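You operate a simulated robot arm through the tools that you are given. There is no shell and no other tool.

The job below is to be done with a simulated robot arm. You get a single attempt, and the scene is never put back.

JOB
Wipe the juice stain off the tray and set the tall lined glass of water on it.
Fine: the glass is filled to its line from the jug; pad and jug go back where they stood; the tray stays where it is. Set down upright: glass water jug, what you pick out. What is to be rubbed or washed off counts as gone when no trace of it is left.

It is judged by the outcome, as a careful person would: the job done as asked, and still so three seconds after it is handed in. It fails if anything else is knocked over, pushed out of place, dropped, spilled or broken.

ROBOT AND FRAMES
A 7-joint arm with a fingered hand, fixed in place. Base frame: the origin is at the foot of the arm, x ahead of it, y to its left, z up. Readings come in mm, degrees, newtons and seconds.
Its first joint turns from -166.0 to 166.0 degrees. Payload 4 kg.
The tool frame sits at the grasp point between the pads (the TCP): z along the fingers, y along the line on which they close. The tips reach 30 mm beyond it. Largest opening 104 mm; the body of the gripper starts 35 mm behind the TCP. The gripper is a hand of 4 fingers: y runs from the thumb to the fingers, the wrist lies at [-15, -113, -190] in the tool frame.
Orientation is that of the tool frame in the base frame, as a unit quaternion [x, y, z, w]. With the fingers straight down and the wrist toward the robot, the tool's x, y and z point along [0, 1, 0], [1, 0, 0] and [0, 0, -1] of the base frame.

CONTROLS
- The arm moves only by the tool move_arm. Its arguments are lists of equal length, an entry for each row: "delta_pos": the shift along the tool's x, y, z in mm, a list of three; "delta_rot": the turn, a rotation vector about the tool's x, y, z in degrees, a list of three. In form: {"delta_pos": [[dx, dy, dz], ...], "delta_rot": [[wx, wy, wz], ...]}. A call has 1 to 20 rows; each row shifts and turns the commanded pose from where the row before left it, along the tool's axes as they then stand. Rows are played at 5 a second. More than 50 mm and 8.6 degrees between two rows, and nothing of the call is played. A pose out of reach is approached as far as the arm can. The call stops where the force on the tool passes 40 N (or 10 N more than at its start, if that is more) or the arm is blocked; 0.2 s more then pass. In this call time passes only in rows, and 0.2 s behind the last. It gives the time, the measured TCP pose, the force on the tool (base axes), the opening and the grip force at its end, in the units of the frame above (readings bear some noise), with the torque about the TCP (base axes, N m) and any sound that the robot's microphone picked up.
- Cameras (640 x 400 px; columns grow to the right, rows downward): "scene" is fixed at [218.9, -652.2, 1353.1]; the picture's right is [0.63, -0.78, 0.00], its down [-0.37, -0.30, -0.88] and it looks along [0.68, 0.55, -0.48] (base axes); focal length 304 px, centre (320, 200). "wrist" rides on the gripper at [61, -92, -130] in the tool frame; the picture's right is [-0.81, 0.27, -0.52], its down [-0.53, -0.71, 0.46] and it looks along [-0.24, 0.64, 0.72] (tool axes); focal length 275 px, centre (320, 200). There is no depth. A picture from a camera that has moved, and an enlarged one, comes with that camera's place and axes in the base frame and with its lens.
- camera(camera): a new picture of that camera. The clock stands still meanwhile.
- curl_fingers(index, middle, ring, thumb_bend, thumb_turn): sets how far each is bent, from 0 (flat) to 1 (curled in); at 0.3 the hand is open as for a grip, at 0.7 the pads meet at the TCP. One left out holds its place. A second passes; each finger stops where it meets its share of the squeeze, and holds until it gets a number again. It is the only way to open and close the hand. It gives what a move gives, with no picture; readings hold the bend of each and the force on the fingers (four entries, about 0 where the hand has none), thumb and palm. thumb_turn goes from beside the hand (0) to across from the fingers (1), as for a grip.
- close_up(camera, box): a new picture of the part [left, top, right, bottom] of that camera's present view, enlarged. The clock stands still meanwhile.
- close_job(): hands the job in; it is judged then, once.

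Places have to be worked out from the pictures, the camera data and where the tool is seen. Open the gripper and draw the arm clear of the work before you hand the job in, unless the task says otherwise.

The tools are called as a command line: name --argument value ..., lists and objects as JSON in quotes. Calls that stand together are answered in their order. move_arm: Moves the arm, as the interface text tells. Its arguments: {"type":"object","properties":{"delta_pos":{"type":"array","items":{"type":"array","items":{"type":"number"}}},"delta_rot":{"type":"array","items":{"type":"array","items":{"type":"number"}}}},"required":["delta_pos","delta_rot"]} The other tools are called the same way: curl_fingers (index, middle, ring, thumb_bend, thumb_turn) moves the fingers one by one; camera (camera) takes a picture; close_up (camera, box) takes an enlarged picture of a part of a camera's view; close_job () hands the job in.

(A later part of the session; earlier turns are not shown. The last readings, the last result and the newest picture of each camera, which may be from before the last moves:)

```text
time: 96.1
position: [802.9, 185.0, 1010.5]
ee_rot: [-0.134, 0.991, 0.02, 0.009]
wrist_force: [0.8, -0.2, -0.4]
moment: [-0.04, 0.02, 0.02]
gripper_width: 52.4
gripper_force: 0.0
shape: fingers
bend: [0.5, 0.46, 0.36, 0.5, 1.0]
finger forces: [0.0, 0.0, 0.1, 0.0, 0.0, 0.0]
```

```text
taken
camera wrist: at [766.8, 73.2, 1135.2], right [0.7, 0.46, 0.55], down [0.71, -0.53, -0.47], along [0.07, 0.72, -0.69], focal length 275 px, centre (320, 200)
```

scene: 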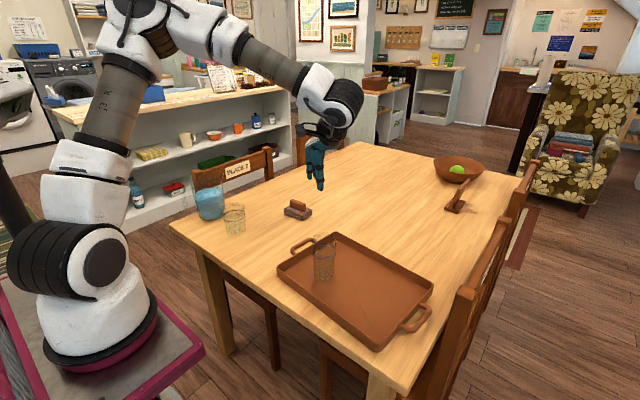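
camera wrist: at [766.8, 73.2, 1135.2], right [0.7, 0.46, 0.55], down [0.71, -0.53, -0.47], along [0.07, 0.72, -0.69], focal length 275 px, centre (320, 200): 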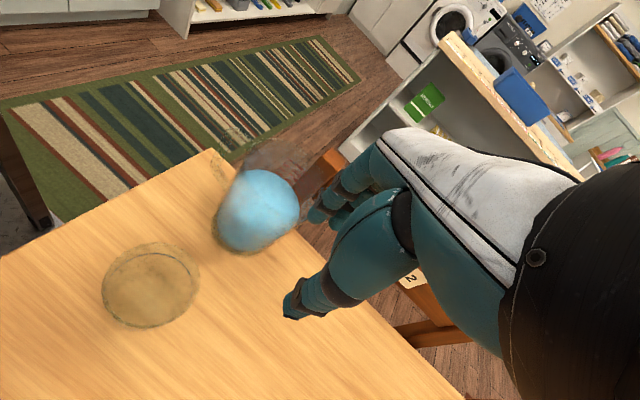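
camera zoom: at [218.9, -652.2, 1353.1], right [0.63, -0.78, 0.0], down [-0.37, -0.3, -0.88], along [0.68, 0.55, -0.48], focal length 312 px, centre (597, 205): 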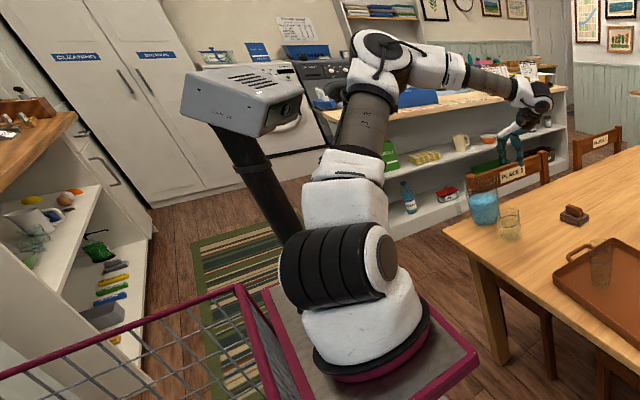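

At yaw 105° the elbow is forward and clear. I straighten the small lean and move above the jug's -y wall, about (748, 246, 960), and look.

move_arm --delta_pos '[[0, 0, 0], [12.4, 24.4, 16.7], [12.4, 24.4, 16.7], [12.4, 24.4, 16.7], [0, 0, 0]]' --delta_rot '[[2.14, 1.32, 0], [0, 0, 0], [0, 0, 0], [0, 0, 0], [0, 0, 0]]'

camera --camera "wrist"

close_up --camera "scene" --box '[160, 120, 280, 240]'

```text
time: 97.3
position: [746.7, 244.3, 959.4]
ee_rot: [-0.134, 0.991, -0.001, 0.001]
wrist_force: [-0.2, -0.7, 0.2]
moment: [0.02, -0.02, 0.04]
gripper_width: 52.4
gripper_force: 0.0
shape: fingers
bend: [0.5, 0.46, 0.36, 0.5, 1.0]
finger forces: [0.1, 0.1, 0.1, 0.1, 0.0, 0.0]
```

```text
taken
camera wrist: at [712.2, 138.8, 1089.1], right [0.71, 0.48, 0.52], down [0.7, -0.55, -0.45], along [0.07, 0.69, -0.72], focal length 275 px, centre (320, 200)
```

wrist: 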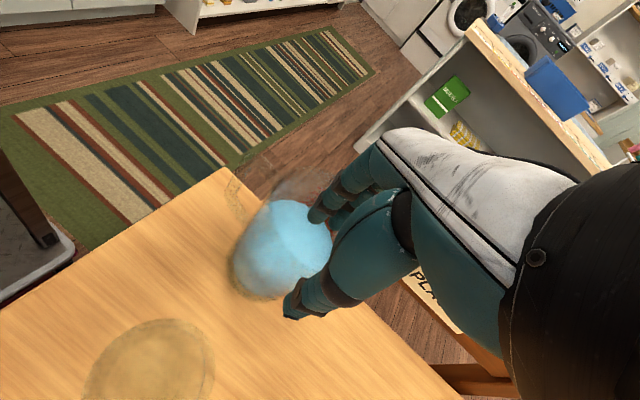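

```text
3.33 times, centred on (220, 180) of scene
camera zoom: at [218.9, -652.2, 1353.1], right [0.63, -0.78, 0.0], down [-0.37, -0.3, -0.88], along [0.68, 0.55, -0.48], focal length 1013 px, centre (653, 267)
```

zoom: 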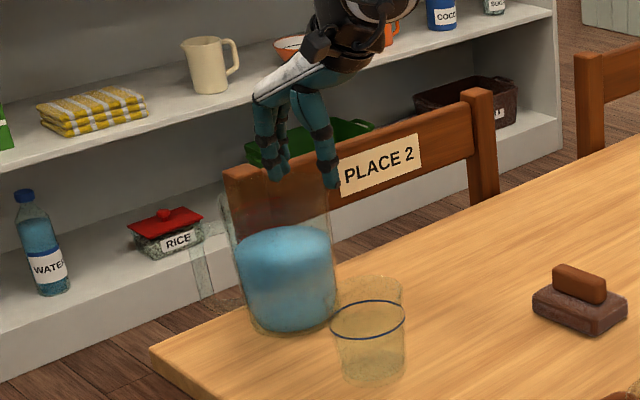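

Exact pose. I zoom in to compare the fingertips with the jug's rim.

close_up --camera "scene" --box '[190, 140, 240, 200]'

close_up --camera "wrist" --box '[200, 150, 380, 330]'

```text
6.67 times, centred on (215, 170) of scene
camera zoom: at [218.9, -652.2, 1353.1], right [0.63, -0.78, 0.0], down [-0.37, -0.3, -0.88], along [0.68, 0.55, -0.48], focal length 2026 px, centre (1020, 400)
```

zoom: 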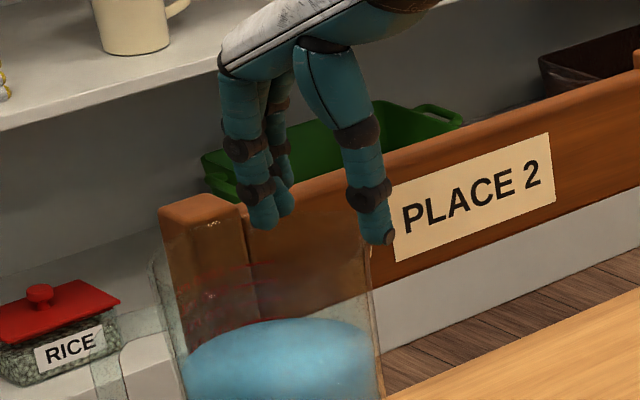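

```text
2.22 times, centred on (290, 240) of wrist
camera zoom: at [712.2, 138.8, 1089.1], right [0.71, 0.48, 0.52], down [0.7, -0.55, -0.45], along [0.07, 0.69, -0.72], focal length 612 px, centre (387, 111)
```

zoom: 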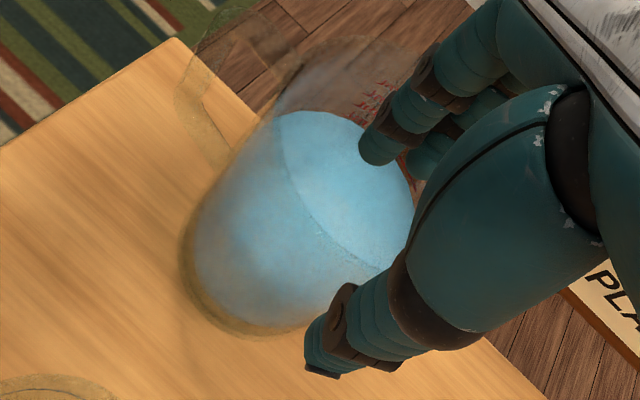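

Thumb is about 38 mm outside the wall and the fingers are inside, so I descend straight to TCP z ≈ 873 (tips about 12 mm above the water).

move_arm --delta_pos '[[0, 0, 25], [0, 0, 25], [0, 0, 20], [0, 0, 10], [0, 0, 6]]' --delta_rot '[[0, 0, 0], [0, 0, 0], [0, 0, 0], [0, 0, 0], [0, 0, 0]]'

close_up --camera "scene" --box '[185, 150, 245, 225]'

close_up --camera "wrist" --box '[180, 130, 380, 330]'

```text
time: 98.5
position: [747.3, 245.2, 874.1]
ee_rot: [-0.134, 0.991, -0.001, 0.001]
wrist_force: [0.2, -0.1, -0.6]
moment: [-0.03, 0.0, -0.01]
gripper_width: 52.3
gripper_force: 0.1
shape: fingers
bend: [0.5, 0.46, 0.36, 0.5, 1.0]
finger forces: [0.1, 0.0, 0.0, 0.0, 0.0, 0.0]
```

```text
5.33 times, centred on (215, 188) of scene
camera zoom: at [218.9, -652.2, 1353.1], right [0.63, -0.78, 0.0], down [-0.37, -0.3, -0.88], along [0.68, 0.55, -0.48], focal length 1621 px, centre (880, 267)
```

zoom: 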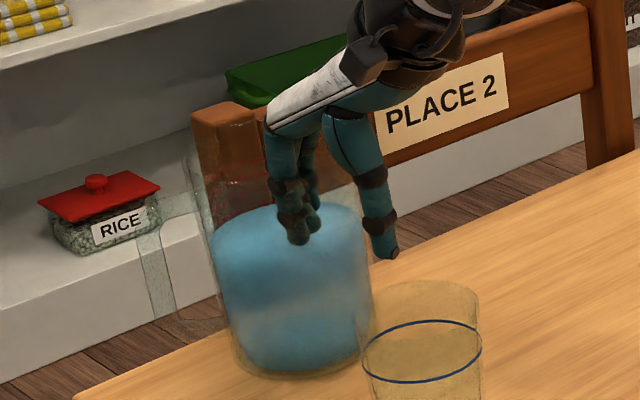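

```text
2.00 times, centred on (280, 230) of wrist
camera zoom: at [712.8, 139.0, 1003.5], right [0.71, 0.48, 0.52], down [0.7, -0.55, -0.45], along [0.07, 0.69, -0.72], focal length 551 px, centre (400, 140)
```

zoom: 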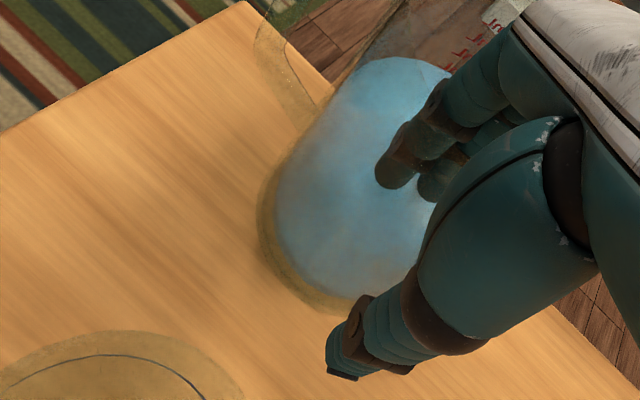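

Fingers are inside above the water, thumb outside, no contact. I close in small steps onto the wall.

curl_fingers --index 0.59 --middle 0.58 --ring 0.5 --thumb_bend 0.72

close_up --camera "scene" --box '[185, 150, 245, 225]'

close_up --camera "wrist" --box '[180, 130, 380, 330]'

```text
time: 99.5
position: [747.9, 244.0, 873.3]
ee_rot: [-0.133, 0.991, 0.0, 0.001]
wrist_force: [-0.3, 2.9, -1.5]
moment: [0.05, -0.02, -0.05]
gripper_width: 16.1
gripper_force: 0.6
shape: fingers
bend: [0.55, 0.57, 0.5, 0.72, 1.0]
finger forces: [2.3, 0.1, 0.1, 0.0, 0.0, 0.0]
```

```text
5.33 times, centred on (215, 188) of scene
camera zoom: at [218.9, -652.2, 1353.1], right [0.63, -0.78, 0.0], down [-0.37, -0.3, -0.88], along [0.68, 0.55, -0.48], focal length 1621 px, centre (880, 267)
```

zoom: 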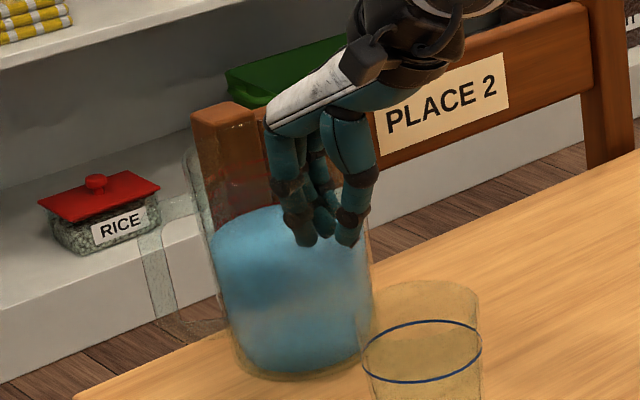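

```text
2.00 times, centred on (280, 230) of wrist
camera zoom: at [712.8, 139.2, 1003.8], right [0.71, 0.48, 0.52], down [0.7, -0.55, -0.45], along [0.07, 0.69, -0.72], focal length 551 px, centre (400, 140)
```

zoom: 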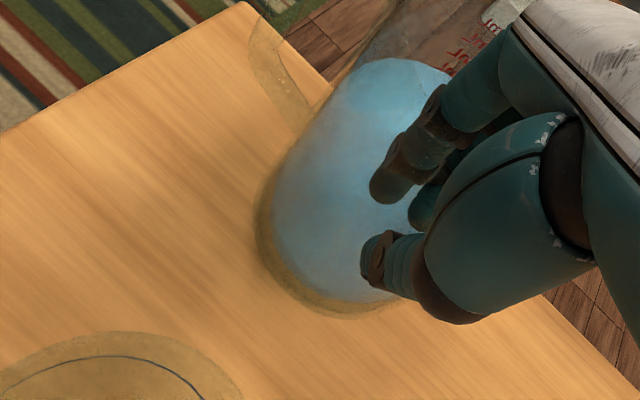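

The index finger touches the inner wall (2.3 N); the thumb is not there yet. I bring the thumb on and the other fingers closer.

curl_fingers --index 0.57 --middle 0.6 --ring 0.54 --thumb_bend 0.82

close_up --camera "scene" --box '[185, 150, 245, 225]'

close_up --camera "wrist" --box '[180, 130, 380, 330]'

```text
time: 100.5
position: [747.4, 244.4, 873.5]
ee_rot: [-0.134, 0.991, -0.001, 0.0]
wrist_force: [-0.6, -0.8, -0.1]
moment: [0.02, -0.04, 0.02]
gripper_width: 8.7
gripper_force: 3.7
shape: fingers
bend: [0.55, 0.58, 0.54, 0.78, 1.0]
finger forces: [1.2, 2.3, 0.1, 0.1, 4.7, 0.0]
```

```text
5.33 times, centred on (215, 188) of scene
camera zoom: at [218.9, -652.2, 1353.1], right [0.63, -0.78, 0.0], down [-0.37, -0.3, -0.88], along [0.68, 0.55, -0.48], focal length 1621 px, centre (880, 267)
```

zoom: 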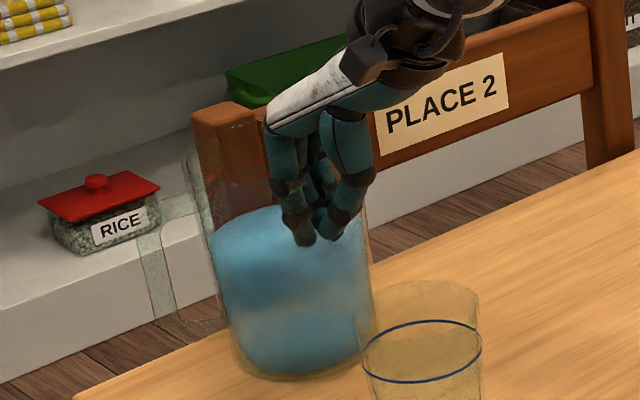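

```text
2.00 times, centred on (280, 230) of wrist
camera zoom: at [712.8, 139.0, 1003.7], right [0.71, 0.48, 0.52], down [0.7, -0.55, -0.45], along [0.07, 0.69, -0.72], focal length 551 px, centre (400, 140)
```

zoom: 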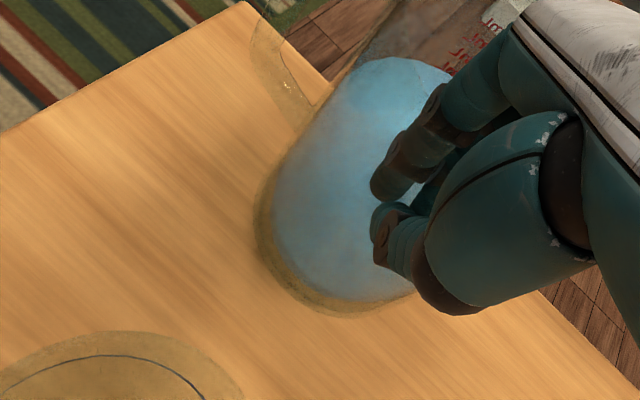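

A balanced pinch on the wall (thumb 4.7 N vs fingers). I squeeze firmly now.

curl_fingers --index 0.66 --middle 0.68 --ring 0.66 --thumb_bend 0.95

close_up --camera "scene" --box '[185, 150, 245, 225]'

```text
time: 101.5
position: [746.4, 245.3, 873.5]
ee_rot: [-0.134, 0.991, -0.001, 0.001]
wrist_force: [-1.8, 1.7, -0.8]
moment: [0.12, 0.07, 0.22]
gripper_width: 6.0
gripper_force: 19.6
shape: fingers
bend: [0.57, 0.61, 0.59, 0.78, 1.0]
finger forces: [7.5, 7.2, 5.9, 0.0, 19.0, 0.1]
```

```text
5.33 times, centred on (215, 188) of scene
camera zoom: at [218.9, -652.2, 1353.1], right [0.63, -0.78, 0.0], down [-0.37, -0.3, -0.88], along [0.68, 0.55, -0.48], focal length 1621 px, centre (880, 267)
```

zoom: 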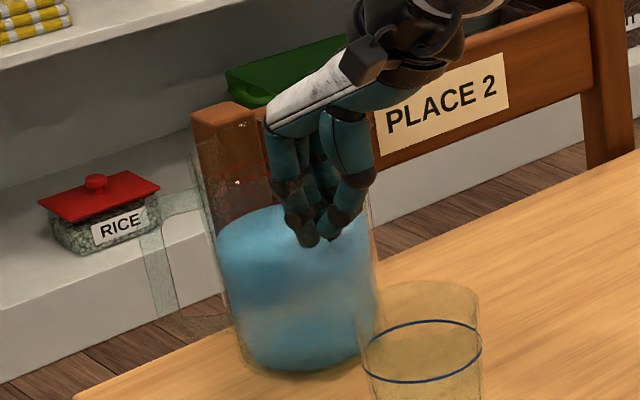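

Grip: fingers 7.5/7.2/5.9 N against thumb 19 N. I test with a 4 mm lift and read the force and moment.

move_arm --delta_pos '[[0, 0, -1], [0, 0, -1], [0, 0, -1], [0, 0, -1]]' --delta_rot '[[0, 0, 0], [0, 0, 0], [0, 0, 0], [0, 0, 0]]'

close_up --camera "scene" --box '[185, 150, 245, 225]'

```text
time: 102.5
position: [747.6, 245.7, 876.3]
ee_rot: [-0.134, 0.991, -0.001, 0.001]
wrist_force: [-1.5, 0.6, 0.1]
moment: [-0.24, 0.08, 0.02]
gripper_width: 6.3
gripper_force: 20.9
shape: fingers
bend: [0.57, 0.62, 0.61, 0.78, 1.0]
finger forces: [10.8, 6.0, 4.3, 0.0, 20.1, 0.1]
```

```text
5.33 times, centred on (215, 188) of scene
camera zoom: at [218.9, -652.2, 1353.1], right [0.63, -0.78, 0.0], down [-0.37, -0.3, -0.88], along [0.68, 0.55, -0.48], focal length 1621 px, centre (880, 267)
```

zoom: 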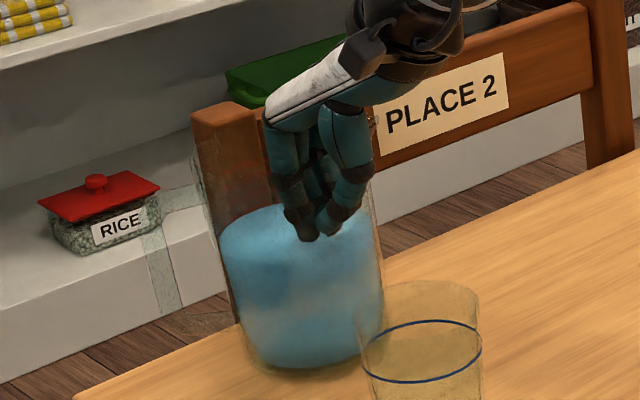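

No weight is carried yet (finger compliance or slip). I lift another 5 mm and compare.

move_arm --delta_pos '[[0, 0, -1.5], [0, 0, -1.5], [0, 0, -2]]' --delta_rot '[[0, 0, 0], [0, 0, 0], [0, 0, 0]]'

close_up --camera "scene" --box '[185, 150, 245, 225]'

close_up --camera "wrist" --box '[180, 130, 380, 330]'

```text
time: 103.3
position: [747.8, 244.4, 882.4]
ee_rot: [-0.134, 0.991, -0.001, 0.001]
wrist_force: [0.4, -0.8, -10.3]
moment: [-0.58, 0.01, -0.04]
gripper_width: 5.3
gripper_force: 22.6
shape: fingers
bend: [0.57, 0.63, 0.61, 0.78, 1.0]
finger forces: [12.7, 5.0, 3.9, 0.0, 22.4, 0.0]
```

```text
5.33 times, centred on (215, 188) of scene
camera zoom: at [218.9, -652.2, 1353.1], right [0.63, -0.78, 0.0], down [-0.37, -0.3, -0.88], along [0.68, 0.55, -0.48], focal length 1621 px, centre (880, 267)
```

zoom: 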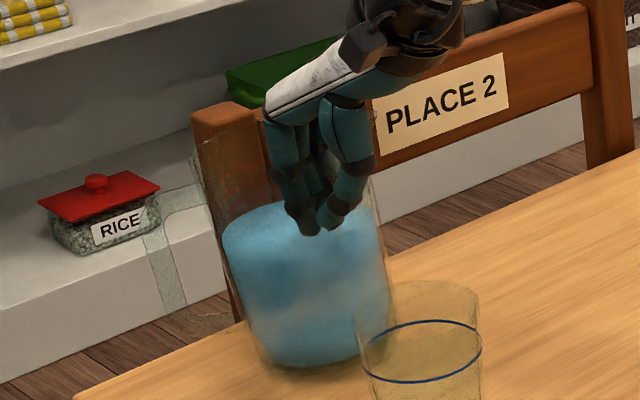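

```text
2.00 times, centred on (280, 230) of wrist
camera zoom: at [713.5, 138.6, 1012.0], right [0.71, 0.48, 0.52], down [0.7, -0.55, -0.45], along [0.07, 0.69, -0.73], focal length 551 px, centre (400, 140)
```

zoom: 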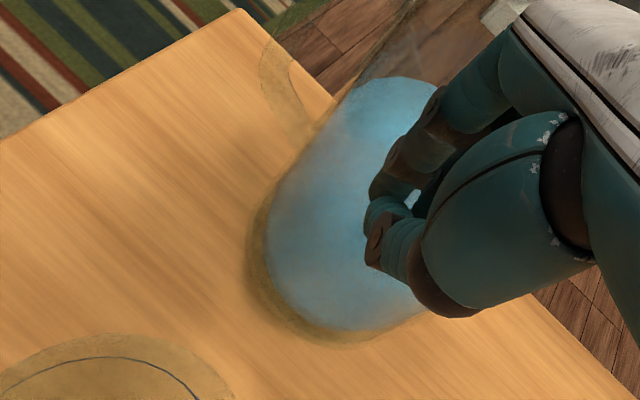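

The full weight (10.3 N) is now carried and the grip resists the 0.58 Nm moment, with the jug leaning a few degrees. I wait a second to see whether it creeps.

move_arm --delta_pos '[[0, 0, 0], [0, 0, 0], [0, 0, 0], [0, 0, 0], [0, 0, 0]]' --delta_rot '[[0, 0, 0], [0, 0, 0], [0, 0, 0], [0, 0, 0], [0, 0, 0]]'

close_up --camera "scene" --box '[185, 150, 245, 225]'

```text
time: 104.5
position: [748.5, 243.9, 882.3]
ee_rot: [-0.134, 0.991, -0.001, 0.0]
wrist_force: [-0.2, 0.2, -10.1]
moment: [-0.62, -0.04, 0.01]
gripper_width: 5.5
gripper_force: 22.1
shape: fingers
bend: [0.57, 0.63, 0.61, 0.78, 1.0]
finger forces: [12.6, 5.0, 3.9, 0.0, 22.7, 0.1]
```

```text
5.33 times, centred on (215, 188) of scene
camera zoom: at [218.9, -652.2, 1353.1], right [0.63, -0.78, 0.0], down [-0.37, -0.3, -0.88], along [0.68, 0.55, -0.48], focal length 1621 px, centre (880, 267)
```

zoom: 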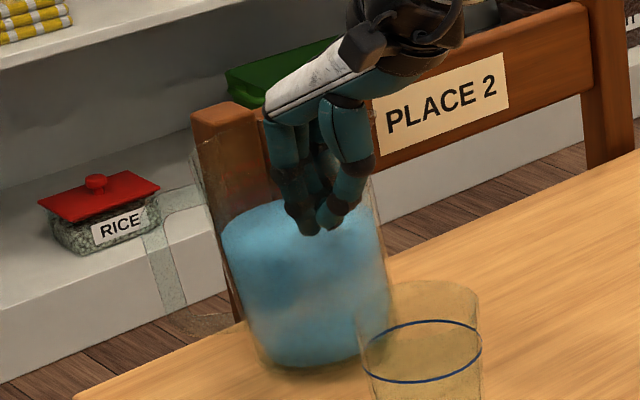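

It holds steadily without creep. I increase the squeeze for extra margin before carrying.

curl_fingers --index 0.74 --middle 0.78 --ring 0.74 --thumb_bend 1.0

close_up --camera "scene" --box '[185, 150, 245, 225]'

```text
time: 105.5
position: [747.2, 244.9, 882.8]
ee_rot: [-0.134, 0.991, 0.0, 0.001]
wrist_force: [-1.1, 0.4, -6.5]
moment: [-0.09, 0.28, 0.12]
gripper_width: 3.5
gripper_force: 26.1
shape: fingers
bend: [0.56, 0.66, 0.66, 0.8, 0.99]
finger forces: [13.6, 7.7, 6.8, 0.1, 24.5, 0.0]
```

```text
5.33 times, centred on (215, 188) of scene
camera zoom: at [218.9, -652.2, 1353.1], right [0.63, -0.78, 0.0], down [-0.37, -0.3, -0.88], along [0.68, 0.55, -0.48], focal length 1621 px, centre (880, 267)
```

zoom: 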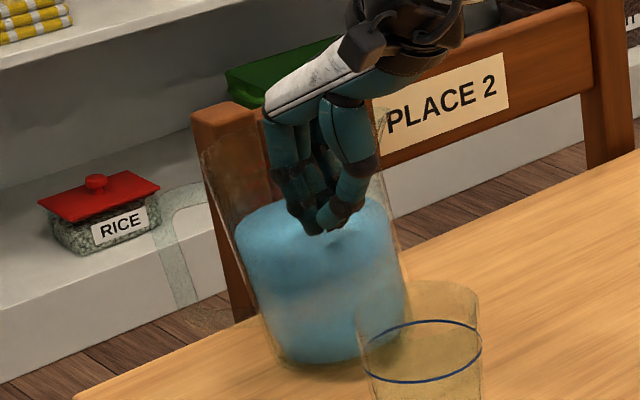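

Extra middle/ring force twisted the jug a bit. I go back to the former finger settings.

curl_fingers --index 0.72 --middle 0.66 --ring 0.62 --thumb_bend 0.95

close_up --camera "scene" --box '[185, 150, 245, 225]'

close_up --camera "wrist" --box '[180, 130, 380, 330]'

```text
time: 106.5
position: [746.9, 244.5, 882.3]
ee_rot: [-0.134, 0.991, -0.001, 0.0]
wrist_force: [1.6, -2.3, -1.3]
moment: [-0.1, 0.02, -0.05]
gripper_width: 3.8
gripper_force: 18.0
shape: fingers
bend: [0.54, 0.62, 0.62, 0.81, 1.0]
finger forces: [12.1, 4.3, 0.7, 0.1, 18.6, 0.1]
```

```text
5.33 times, centred on (215, 188) of scene
camera zoom: at [218.9, -652.2, 1353.1], right [0.63, -0.78, 0.0], down [-0.37, -0.3, -0.88], along [0.68, 0.55, -0.48], focal length 1621 px, centre (880, 267)
```

zoom: 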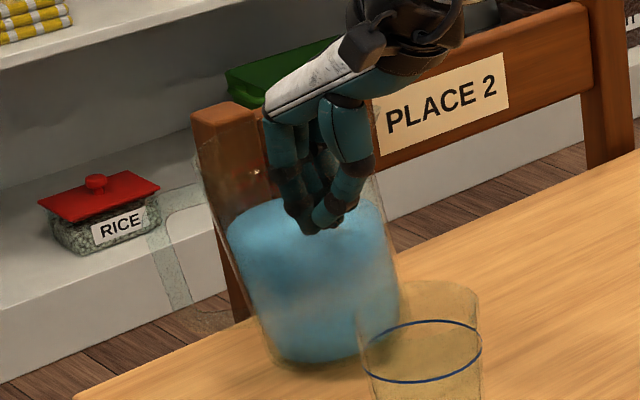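

```text
2.00 times, centred on (280, 230) of wrist
camera zoom: at [713.3, 138.6, 1012.3], right [0.71, 0.48, 0.52], down [0.7, -0.55, -0.45], along [0.07, 0.69, -0.72], focal length 551 px, centre (400, 140)
```

zoom: 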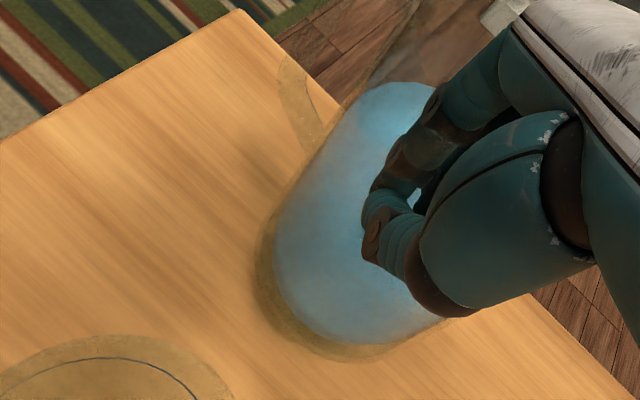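

The jug has partly settled on the table, leaning slightly. I lower the hand so it stands flat again and then release the pinch to regrip better centred.

move_arm --delta_pos '[[0, 0, 2], [0, 0, 2], [0, 0, 2], [0, 0, 2], [0, 0, 1]]' --delta_rot '[[0, 0, 0], [0, 0, 0], [0, 0, 0], [0, 0, 0], [0, 0, 0]]'

close_up --camera "scene" --box '[185, 150, 245, 225]'

```text
time: 107.7
position: [746.3, 243.9, 875.0]
ee_rot: [-0.135, 0.991, -0.001, 0.001]
wrist_force: [1.3, -6.3, 7.2]
moment: [0.24, 0.18, -0.03]
gripper_width: 3.7
gripper_force: 19.8
shape: fingers
bend: [0.54, 0.62, 0.62, 0.82, 0.99]
finger forces: [12.4, 4.8, 0.1, 0.0, 22.1, 0.0]
```

```text
5.33 times, centred on (215, 188) of scene
camera zoom: at [218.9, -652.2, 1353.1], right [0.63, -0.78, 0.0], down [-0.37, -0.3, -0.88], along [0.68, 0.55, -0.48], focal length 1621 px, centre (880, 267)
```

zoom: 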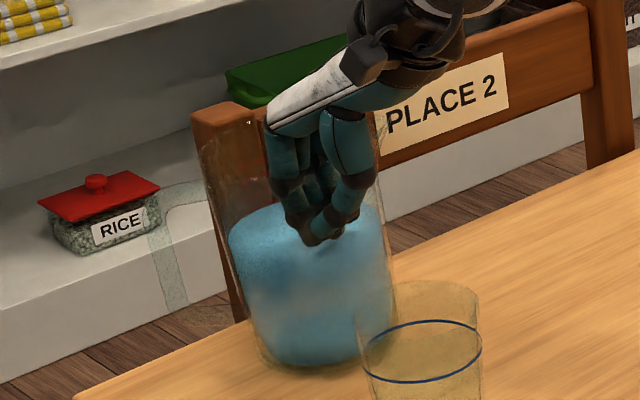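

I ease the grip gradually so the jug settles flat.

curl_fingers --index 0.58 --middle 0.6 --ring 0.54 --thumb_bend 0.85

curl_fingers --index 0.54 --middle 0.54 --ring 0.48 --thumb_bend 0.76

close_up --camera "scene" --box '[185, 150, 245, 225]'

close_up --camera "wrist" --box '[180, 130, 380, 330]'

```text
time: 108.7
position: [746.9, 244.3, 873.2]
ee_rot: [-0.133, 0.991, -0.001, 0.001]
wrist_force: [1.3, 1.4, -9.4]
moment: [-0.27, 0.0, -0.12]
gripper_width: 6.7
gripper_force: 8.5
shape: fingers
bend: [0.54, 0.59, 0.54, 0.81, 1.0]
finger forces: [7.9, 1.4, 0.0, 0.1, 7.7, 0.0]
```

```text
time: 109.7
position: [745.6, 244.6, 872.9]
ee_rot: [-0.134, 0.991, -0.001, 0.001]
wrist_force: [0.8, 0.6, 0.7]
moment: [0.02, 0.03, -0.09]
gripper_width: 11.1
gripper_force: 1.6
shape: fingers
bend: [0.54, 0.54, 0.48, 0.76, 1.0]
finger forces: [2.2, 0.1, 0.0, 0.0, 0.8, 0.0]
```

```text
5.33 times, centred on (215, 188) of scene
camera zoom: at [218.9, -652.2, 1353.1], right [0.63, -0.78, 0.0], down [-0.37, -0.3, -0.88], along [0.68, 0.55, -0.48], focal length 1621 px, centre (880, 267)
```

zoom: 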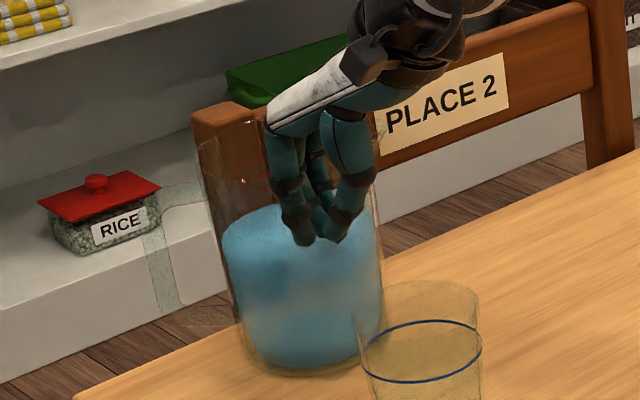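

```text
2.00 times, centred on (280, 230) of wrist
camera zoom: at [713.0, 139.1, 1003.6], right [0.71, 0.48, 0.52], down [0.7, -0.55, -0.45], along [0.07, 0.69, -0.72], focal length 551 px, centre (400, 140)
```

zoom: 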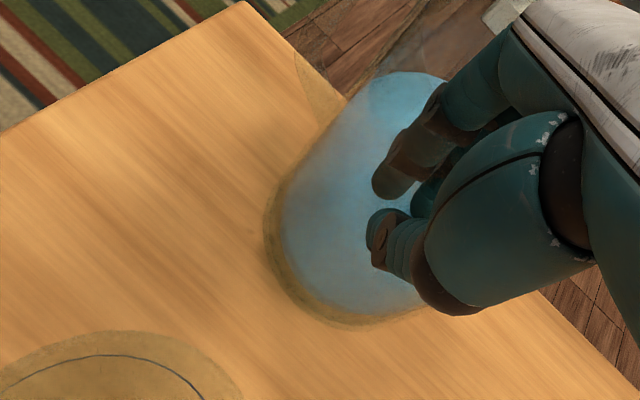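

The jug stands flat again. I loosen, shift the hand 7 mm sideways to line thumb and index up with the jug's axis, and regrip with the index carrying most of the load.

curl_fingers --index 0.5 --middle 0.48 --ring 0.36 --thumb_bend 0.68

move_arm --delta_pos '[[-3.5, 0, 0], [-3.5, 0, 0], [0, 0, 2]]' --delta_rot '[[0, 0, 0], [0, 0, 0], [0, 0, 0]]'

curl_fingers --index 0.56 --middle 0.58 --ring 0.46 --thumb_bend 0.82

```text
time: 110.7
position: [747.3, 245.0, 874.2]
ee_rot: [-0.134, 0.991, 0.0, 0.001]
wrist_force: [1.2, 0.2, 0.7]
moment: [-0.04, -0.01, -0.03]
gripper_width: 28.3
gripper_force: 0.4
shape: fingers
bend: [0.5, 0.48, 0.36, 0.68, 1.0]
finger forces: [0.7, 0.0, 0.1, 0.1, 0.1, 0.1]
```

```text
time: 111.5
position: [754.4, 246.8, 871.7]
ee_rot: [-0.134, 0.991, -0.001, 0.001]
wrist_force: [-0.5, 0.2, 0.4]
moment: [0.01, 0.02, 0.04]
gripper_width: 28.3
gripper_force: 0.0
shape: fingers
bend: [0.5, 0.48, 0.36, 0.68, 1.0]
finger forces: [0.0, 0.0, 0.1, 0.0, 0.0, 0.0]
```

```text
time: 112.5
position: [754.9, 245.6, 871.5]
ee_rot: [-0.135, 0.991, -0.001, 0.001]
wrist_force: [0.4, -3.6, 1.1]
moment: [-0.02, 0.03, 0.03]
gripper_width: 8.1
gripper_force: 2.7
shape: fingers
bend: [0.55, 0.56, 0.46, 0.78, 1.0]
finger forces: [0.9, 0.8, 0.1, 0.0, 4.8, 0.0]
```

Contact on both sides. Now the firm squeeze with index leading, then a small test lift.

curl_fingers --index 0.68 --middle 0.65 --ring 0.5 --thumb_bend 0.95

move_arm --delta_pos '[[0, 0, -1.5], [0, 0, -1.5], [0, 0, -1.5], [0, 0, -1.5], [0, 0, -2], [0, 0, -2]]' --delta_rot '[[0, 0, 0], [0, 0, 0], [0, 0, 0], [0, 0, 0], [0, 0, 0], [0, 0, 0]]'

close_up --camera "scene" --box '[185, 150, 245, 225]'

close_up --camera "wrist" --box '[180, 130, 380, 330]'

```text
time: 113.5
position: [754.0, 247.3, 872.5]
ee_rot: [-0.133, 0.991, 0.0, 0.001]
wrist_force: [-1.4, 0.6, 0.2]
moment: [0.21, 0.01, 0.1]
gripper_width: 6.3
gripper_force: 16.7
shape: fingers
bend: [0.56, 0.58, 0.5, 0.79, 1.0]
finger forces: [9.5, 7.8, 0.1, 0.0, 16.5, 0.0]
```

```text
time: 114.9
position: [753.6, 247.3, 880.3]
ee_rot: [-0.134, 0.991, -0.001, 0.001]
wrist_force: [0.1, 0.4, -9.3]
moment: [-0.49, -0.09, 0.01]
gripper_width: 5.7
gripper_force: 19.7
shape: fingers
bend: [0.56, 0.6, 0.5, 0.79, 1.0]
finger forces: [16.0, 4.9, 0.0, 0.0, 19.2, 0.0]
```

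```text
5.33 times, centred on (215, 188) of scene
camera zoom: at [218.9, -652.2, 1353.1], right [0.63, -0.78, 0.0], down [-0.37, -0.3, -0.88], along [0.68, 0.55, -0.48], focal length 1621 px, centre (880, 267)
```

zoom: 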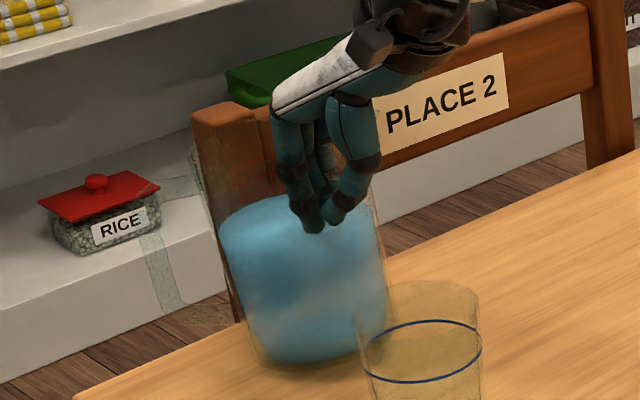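

```text
2.00 times, centred on (280, 230) of wrist
camera zoom: at [720.1, 141.2, 1010.9], right [0.71, 0.48, 0.52], down [0.7, -0.55, -0.45], along [0.07, 0.69, -0.73], focal length 551 px, centre (400, 140)
```

zoom: 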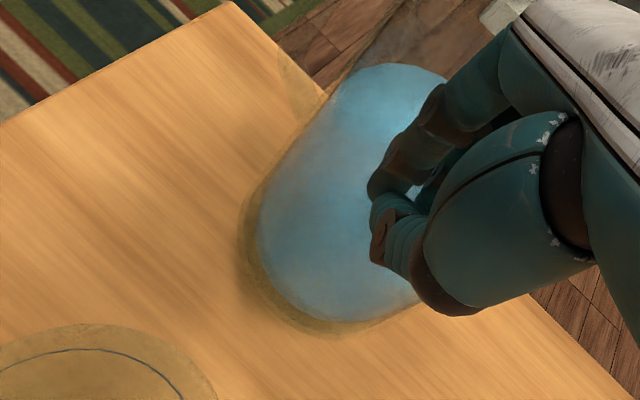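

Nearly the whole weight is on the hand and it holds. I lift gently by another 40 mm and check for creep.

move_arm --delta_pos '[[0, 0, -3], [0, 0, -5], [0, 0, -6], [0, 0, -7], [0, 0, -7], [0, 0, -6], [0, 0, -4], [0, 0, -2], [0, 0, 0], [0, 0, 0], [0, 0, 0]]' --delta_rot '[[0, 0, 0], [0, 0, 0], [0, 0, 0], [0, 0, 0], [0, 0, 0], [0, 0, 0], [0, 0, 0], [0, 0, 0], [0, 0, 0], [0, 0, 0], [0, 0, 0]]'

close_up --camera "scene" --box '[180, 130, 250, 225]'

```text
time: 117.3
position: [754.5, 245.0, 920.9]
ee_rot: [-0.133, 0.991, 0.0, 0.001]
wrist_force: [0.2, -0.7, -11.0]
moment: [-0.69, -0.14, -0.02]
gripper_width: 5.4
gripper_force: 21.2
shape: fingers
bend: [0.56, 0.6, 0.5, 0.79, 1.0]
finger forces: [16.9, 5.5, 0.0, 0.0, 21.1, 0.0]
```

```text
4.21 times, centred on (215, 178) of scene
camera zoom: at [218.9, -652.2, 1353.1], right [0.63, -0.78, 0.0], down [-0.37, -0.3, -0.88], along [0.68, 0.55, -0.48], focal length 1280 px, centre (762, 295)
```

zoom: 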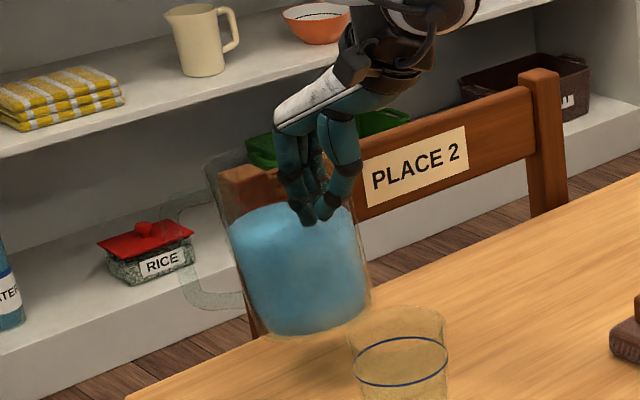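

The jug (about 1.1 kg) hangs securely, leaning some 8°. I lift it to z ≈ 1015, so its base clears the short glass.

move_arm --delta_pos '[[0, 0, -3], [0, 0, -6], [0, 0, -8], [0, 0, -9], [0, 0, -9], [0, 0, -9], [0, 0, -9], [0, 0, -9], [0, 0, -9], [0, 0, -9], [0, 0, -7], [0, 0, -5], [0, 0, -3], [0, 0, 0]]' --delta_rot '[[0, 0, 0], [0, 0, 0], [0, 0, 0], [0, 0, 0], [0, 0, 0], [0, 0, 0], [0, 0, 0], [0, 0, 0], [0, 0, 0], [0, 0, 0], [0, 0, 0], [0, 0, 0], [0, 0, 0], [0, 0, 0]]'

camera --camera "scene"

close_up --camera "scene" --box '[180, 100, 270, 240]'

```text
time: 120.3
position: [752.8, 246.4, 1017.9]
ee_rot: [-0.134, 0.991, -0.001, 0.002]
wrist_force: [0.2, 0.5, -12.5]
moment: [-0.7, -0.17, 0.02]
gripper_width: 5.1
gripper_force: 21.0
shape: fingers
bend: [0.56, 0.6, 0.5, 0.79, 1.0]
finger forces: [16.9, 5.3, 0.0, 0.0, 21.0, 0.0]
```

```text
taken
```

scene: 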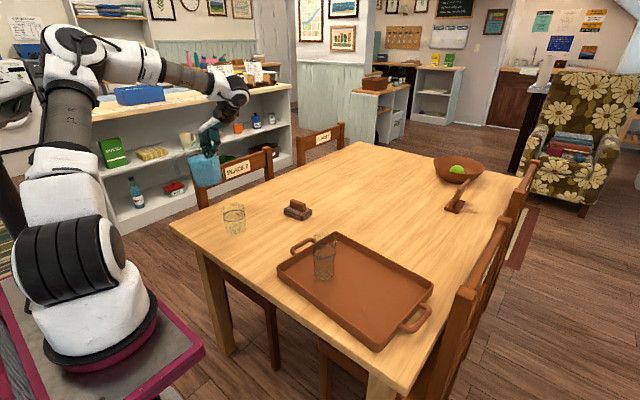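

```text
2.86 times, centred on (225, 170) of scene
camera zoom: at [218.9, -652.2, 1353.1], right [0.63, -0.78, 0.0], down [-0.37, -0.3, -0.88], along [0.68, 0.55, -0.48], focal length 868 px, centre (591, 286)
```

zoom: 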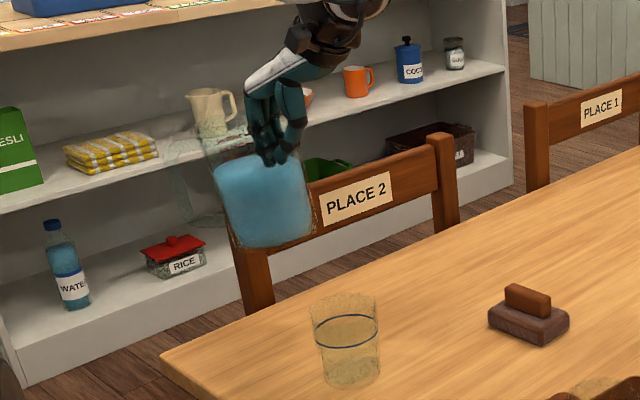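

Stable in the air. I carry it smoothly over the short glass to the free middle of the table, hand to about (791, -54, 1017).

move_arm --delta_pos '[[0.55, -4, 0], [1.1, -8, 0], [1.64, -12, 0], [2.2, -16, 0], [2.5, -18.3, 0], [2.5, -18.3, 0], [2.5, -18.3, 0], [2.5, -18.3, 0], [2.5, -18.3, 0], [2.5, -18.3, 0], [2.5, -18.3, 0], [2.5, -18.3, 0], [2.5, -18.3, 0], [2.5, -18.3, 0], [2.5, -18.3, 0], [2.5, -18.3, 0], [2.2, -16, 0], [1.64, -12, 0], [1.1, -8, 0], [0.55, -4, 0]]' --delta_rot '[[0, 0, 0], [0, 0, 0], [0, 0, 0], [0, 0, 0], [0, 0, 0], [0, 0, 0], [0, 0, 0], [0, 0, 0], [0, 0, 0], [0, 0, 0], [0, 0, 0], [0, 0, 0], [0, 0, 0], [0, 0, 0], [0, 0, 0], [0, 0, 0], [0, 0, 0], [0, 0, 0], [0, 0, 0], [0, 0, 0]]'

camera --camera "scene"

camera --camera "wrist"

```text
time: 124.5
position: [792.9, -55.3, 1015.7]
ee_rot: [-0.133, 0.991, -0.001, 0.001]
wrist_force: [-0.1, 0.3, -12.1]
moment: [-0.67, -0.17, -0.03]
gripper_width: 5.2
gripper_force: 22.1
shape: fingers
bend: [0.56, 0.6, 0.5, 0.79, 1.0]
finger forces: [17.0, 5.2, 0.1, 0.0, 20.6, 0.0]
```

```text
taken
```

scene: 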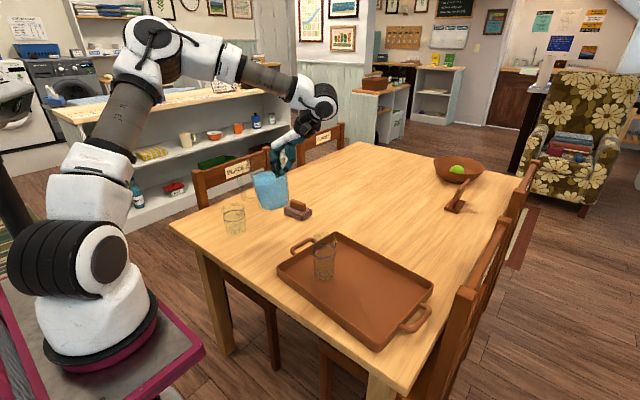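

```text
taken
camera wrist: at [758.8, -159.9, 1146.3], right [0.71, 0.48, 0.52], down [0.7, -0.55, -0.45], along [0.07, 0.69, -0.72], focal length 275 px, centre (320, 200)
```

wrist: 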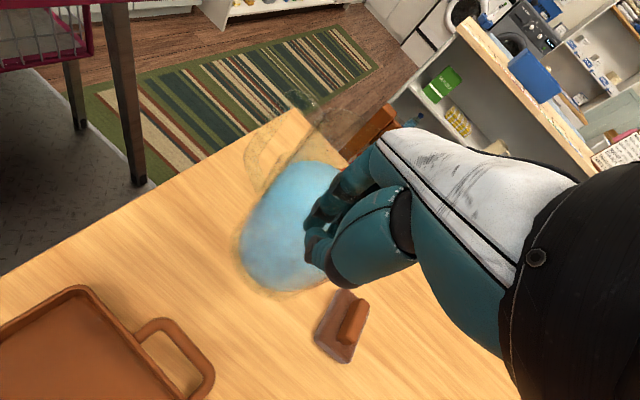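

Carried smoothly. I zoom in to judge the lean before setting it down.

close_up --camera "scene" --box '[225, 130, 325, 240]'

close_up --camera "wrist" --box '[180, 90, 400, 350]'

```text
3.64 times, centred on (275, 185) of scene
camera zoom: at [218.9, -652.2, 1353.1], right [0.63, -0.78, 0.0], down [-0.37, -0.3, -0.88], along [0.68, 0.55, -0.48], focal length 1105 px, centre (484, 254)
```

zoom: 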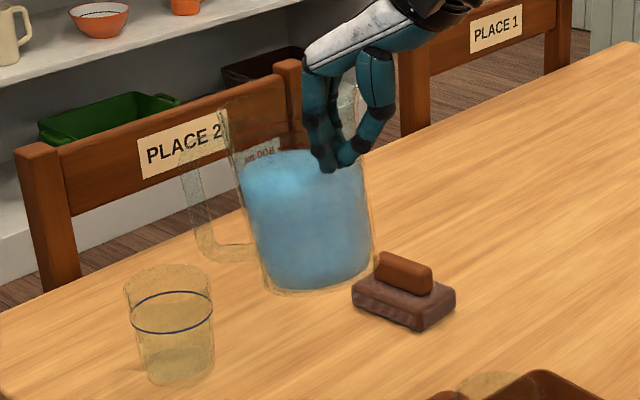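

```text
1.54 times, centred on (290, 220) of wrist
camera zoom: at [758.8, -159.9, 1146.3], right [0.71, 0.48, 0.52], down [0.7, -0.55, -0.45], along [0.07, 0.69, -0.72], focal length 424 px, centre (366, 169)
```

zoom: 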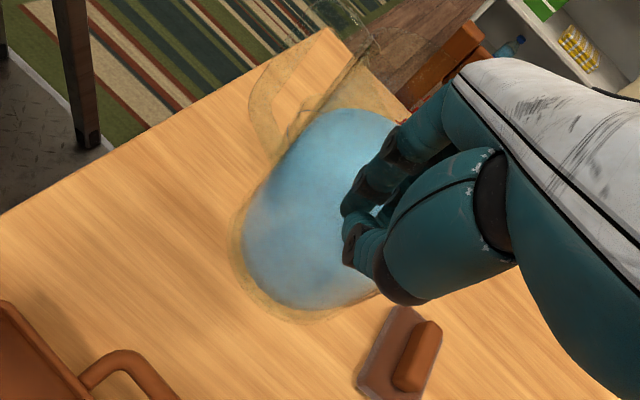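

The jug leans about 6-7° (bottom toward the thumb side). I level it by rotating the hand -7° about its x axis and lower it toward the table.

move_arm --delta_pos '[[0, 0, 0], [0, 0, 0], [0, 0, 0], [0, 0, 4], [0, 0, 8], [0, 0, 11], [0, 0, 11], [0, 0, 11], [0, 0, 11], [0, 0, 11], [0, 0, 11], [0, 0, 11], [0, 0, 11], [0, 0, 9], [0, 0, 7], [0, 0, 5], [0, 0, 3]]' --delta_rot '[[-2, 0, 0], [-3, 0, 0], [-2, 0, 0], [0, 0, 0], [0, 0, 0], [0, 0, 0], [0, 0, 0], [0, 0, 0], [0, 0, 0], [0, 0, 0], [0, 0, 0], [0, 0, 0], [0, 0, 0], [0, 0, 0], [0, 0, 0], [0, 0, 0], [0, 0, 0]]'

close_up --camera "scene" --box '[225, 140, 325, 250]'

camera --camera "wrist"

```text
time: 128.1
position: [790.2, -38.2, 893.1]
ee_rot: [-0.133, 0.989, 0.061, -0.007]
wrist_force: [-1.1, -0.1, -11.9]
moment: [-0.76, -0.18, -0.02]
gripper_width: 4.9
gripper_force: 21.7
shape: fingers
bend: [0.56, 0.6, 0.5, 0.79, 1.0]
finger forces: [17.1, 4.7, 0.0, 0.0, 21.8, 0.0]
```

```text
3.64 times, centred on (275, 195) of scene
camera zoom: at [218.9, -652.2, 1353.1], right [0.63, -0.78, 0.0], down [-0.37, -0.3, -0.88], along [0.68, 0.55, -0.48], focal length 1105 px, centre (484, 218)
```

zoom: 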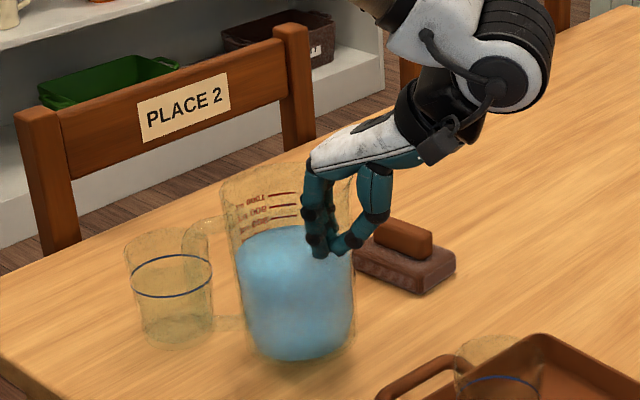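

```text
taken
camera wrist: at [759.8, -159.9, 1011.6], right [0.72, 0.42, 0.55], down [0.69, -0.49, -0.54], along [0.04, 0.77, -0.64], focal length 275 px, centre (320, 200)
```

wrist: 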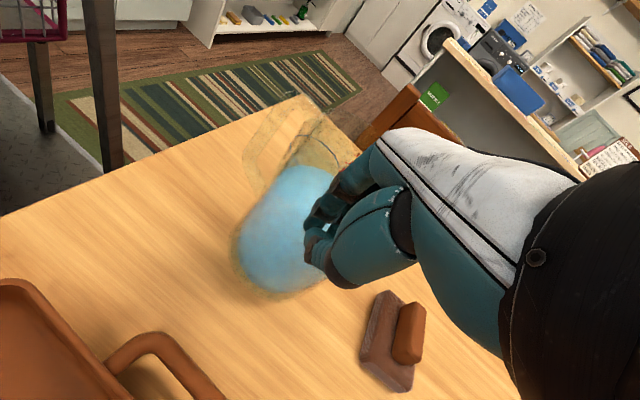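

The jug looks upright now and about 20 mm above the table. I shift it 15 mm toward -y and lower in vertical steps.

move_arm --delta_pos '[[2, -7.2, -0.9], [2, -7.2, -0.9], [0, -0.5, 4], [0, -0.5, 4], [0, -0.4, 3], [0, -0.2, 2]]' --delta_rot '[[0, 0, 0], [0, 0, 0], [0, 0, 0], [0, 0, 0], [0, 0, 0], [0, 0, 0]]'

close_up --camera "scene" --box '[235, 150, 315, 250]'

```text
time: 129.5
position: [789.7, -53.6, 880.7]
ee_rot: [-0.134, 0.989, 0.059, -0.007]
wrist_force: [-0.1, -0.5, -12.7]
moment: [-0.75, -0.18, 0.02]
gripper_width: 5.0
gripper_force: 21.8
shape: fingers
bend: [0.56, 0.6, 0.5, 0.79, 1.0]
finger forces: [17.1, 4.8, 0.0, 0.0, 22.0, 0.0]
```

```text
4.00 times, centred on (275, 200) of scene
camera zoom: at [218.9, -652.2, 1353.1], right [0.63, -0.78, 0.0], down [-0.37, -0.3, -0.88], along [0.68, 0.55, -0.48], focal length 1216 px, centre (500, 200)
```

zoom: 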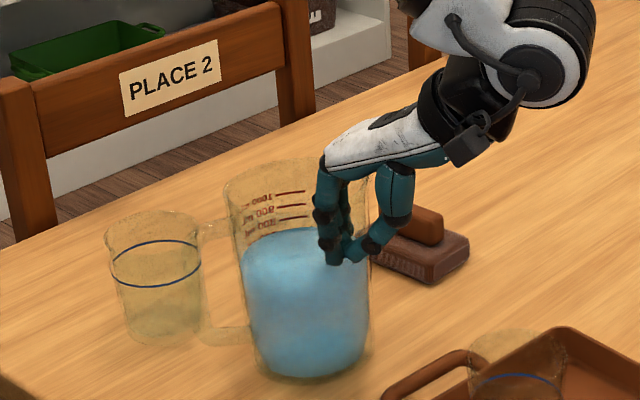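

Still fully hanging. I continue down in small steps to feel the table.

move_arm --delta_pos '[[0, -0.2, 1.5], [0, -0.2, 1.5], [0, -0.2, 1.5]]' --delta_rot '[[0, 0, 0], [0, 0, 0], [0, 0, 0]]'

move_arm --delta_pos '[[0, -0.2, 1.5], [0, -0.1, 1]]' --delta_rot '[[0, 0, 0], [0, 0, 0]]'

```text
time: 130.3
position: [790.7, -53.6, 876.1]
ee_rot: [-0.134, 0.989, 0.06, -0.006]
wrist_force: [-0.9, 0.0, -12.1]
moment: [-0.73, -0.18, 0.02]
gripper_width: 5.1
gripper_force: 22.6
shape: fingers
bend: [0.56, 0.6, 0.5, 0.79, 1.0]
finger forces: [16.9, 4.8, 0.0, 0.0, 21.7, 0.0]
```

```text
time: 130.9
position: [789.0, -54.4, 875.0]
ee_rot: [-0.133, 0.989, 0.061, -0.007]
wrist_force: [-0.4, -2.4, -4.6]
moment: [-0.36, -0.19, 0.07]
gripper_width: 4.9
gripper_force: 19.6
shape: fingers
bend: [0.56, 0.6, 0.5, 0.8, 1.0]
finger forces: [13.6, 5.6, 0.0, 0.0, 20.4, 0.1]
```

Touching: more than half the weight is on the table. I lower slightly more.

move_arm --delta_pos '[[0, -0.1, 1], [0, -0.1, 1]]' --delta_rot '[[0, 0, 0], [0, 0, 0]]'

close_up --camera "scene" --box '[235, 150, 315, 250]'

```text
time: 131.5
position: [788.7, -54.7, 870.5]
ee_rot: [-0.133, 0.989, 0.06, -0.008]
wrist_force: [-1.6, -4.0, -0.8]
moment: [-0.11, -0.16, 0.1]
gripper_width: 5.2
gripper_force: 19.0
shape: fingers
bend: [0.56, 0.6, 0.5, 0.8, 1.0]
finger forces: [12.1, 5.8, 0.0, 0.0, 20.1, 0.0]
```

```text
4.00 times, centred on (275, 200) of scene
camera zoom: at [218.9, -652.2, 1353.1], right [0.63, -0.78, 0.0], down [-0.37, -0.3, -0.88], along [0.68, 0.55, -0.48], focal length 1216 px, centre (500, 200)
```

zoom: 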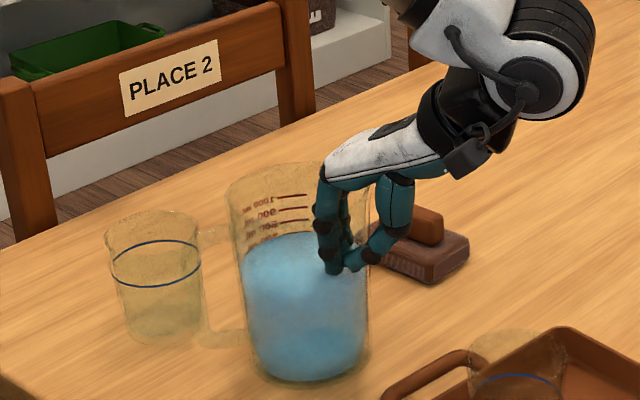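

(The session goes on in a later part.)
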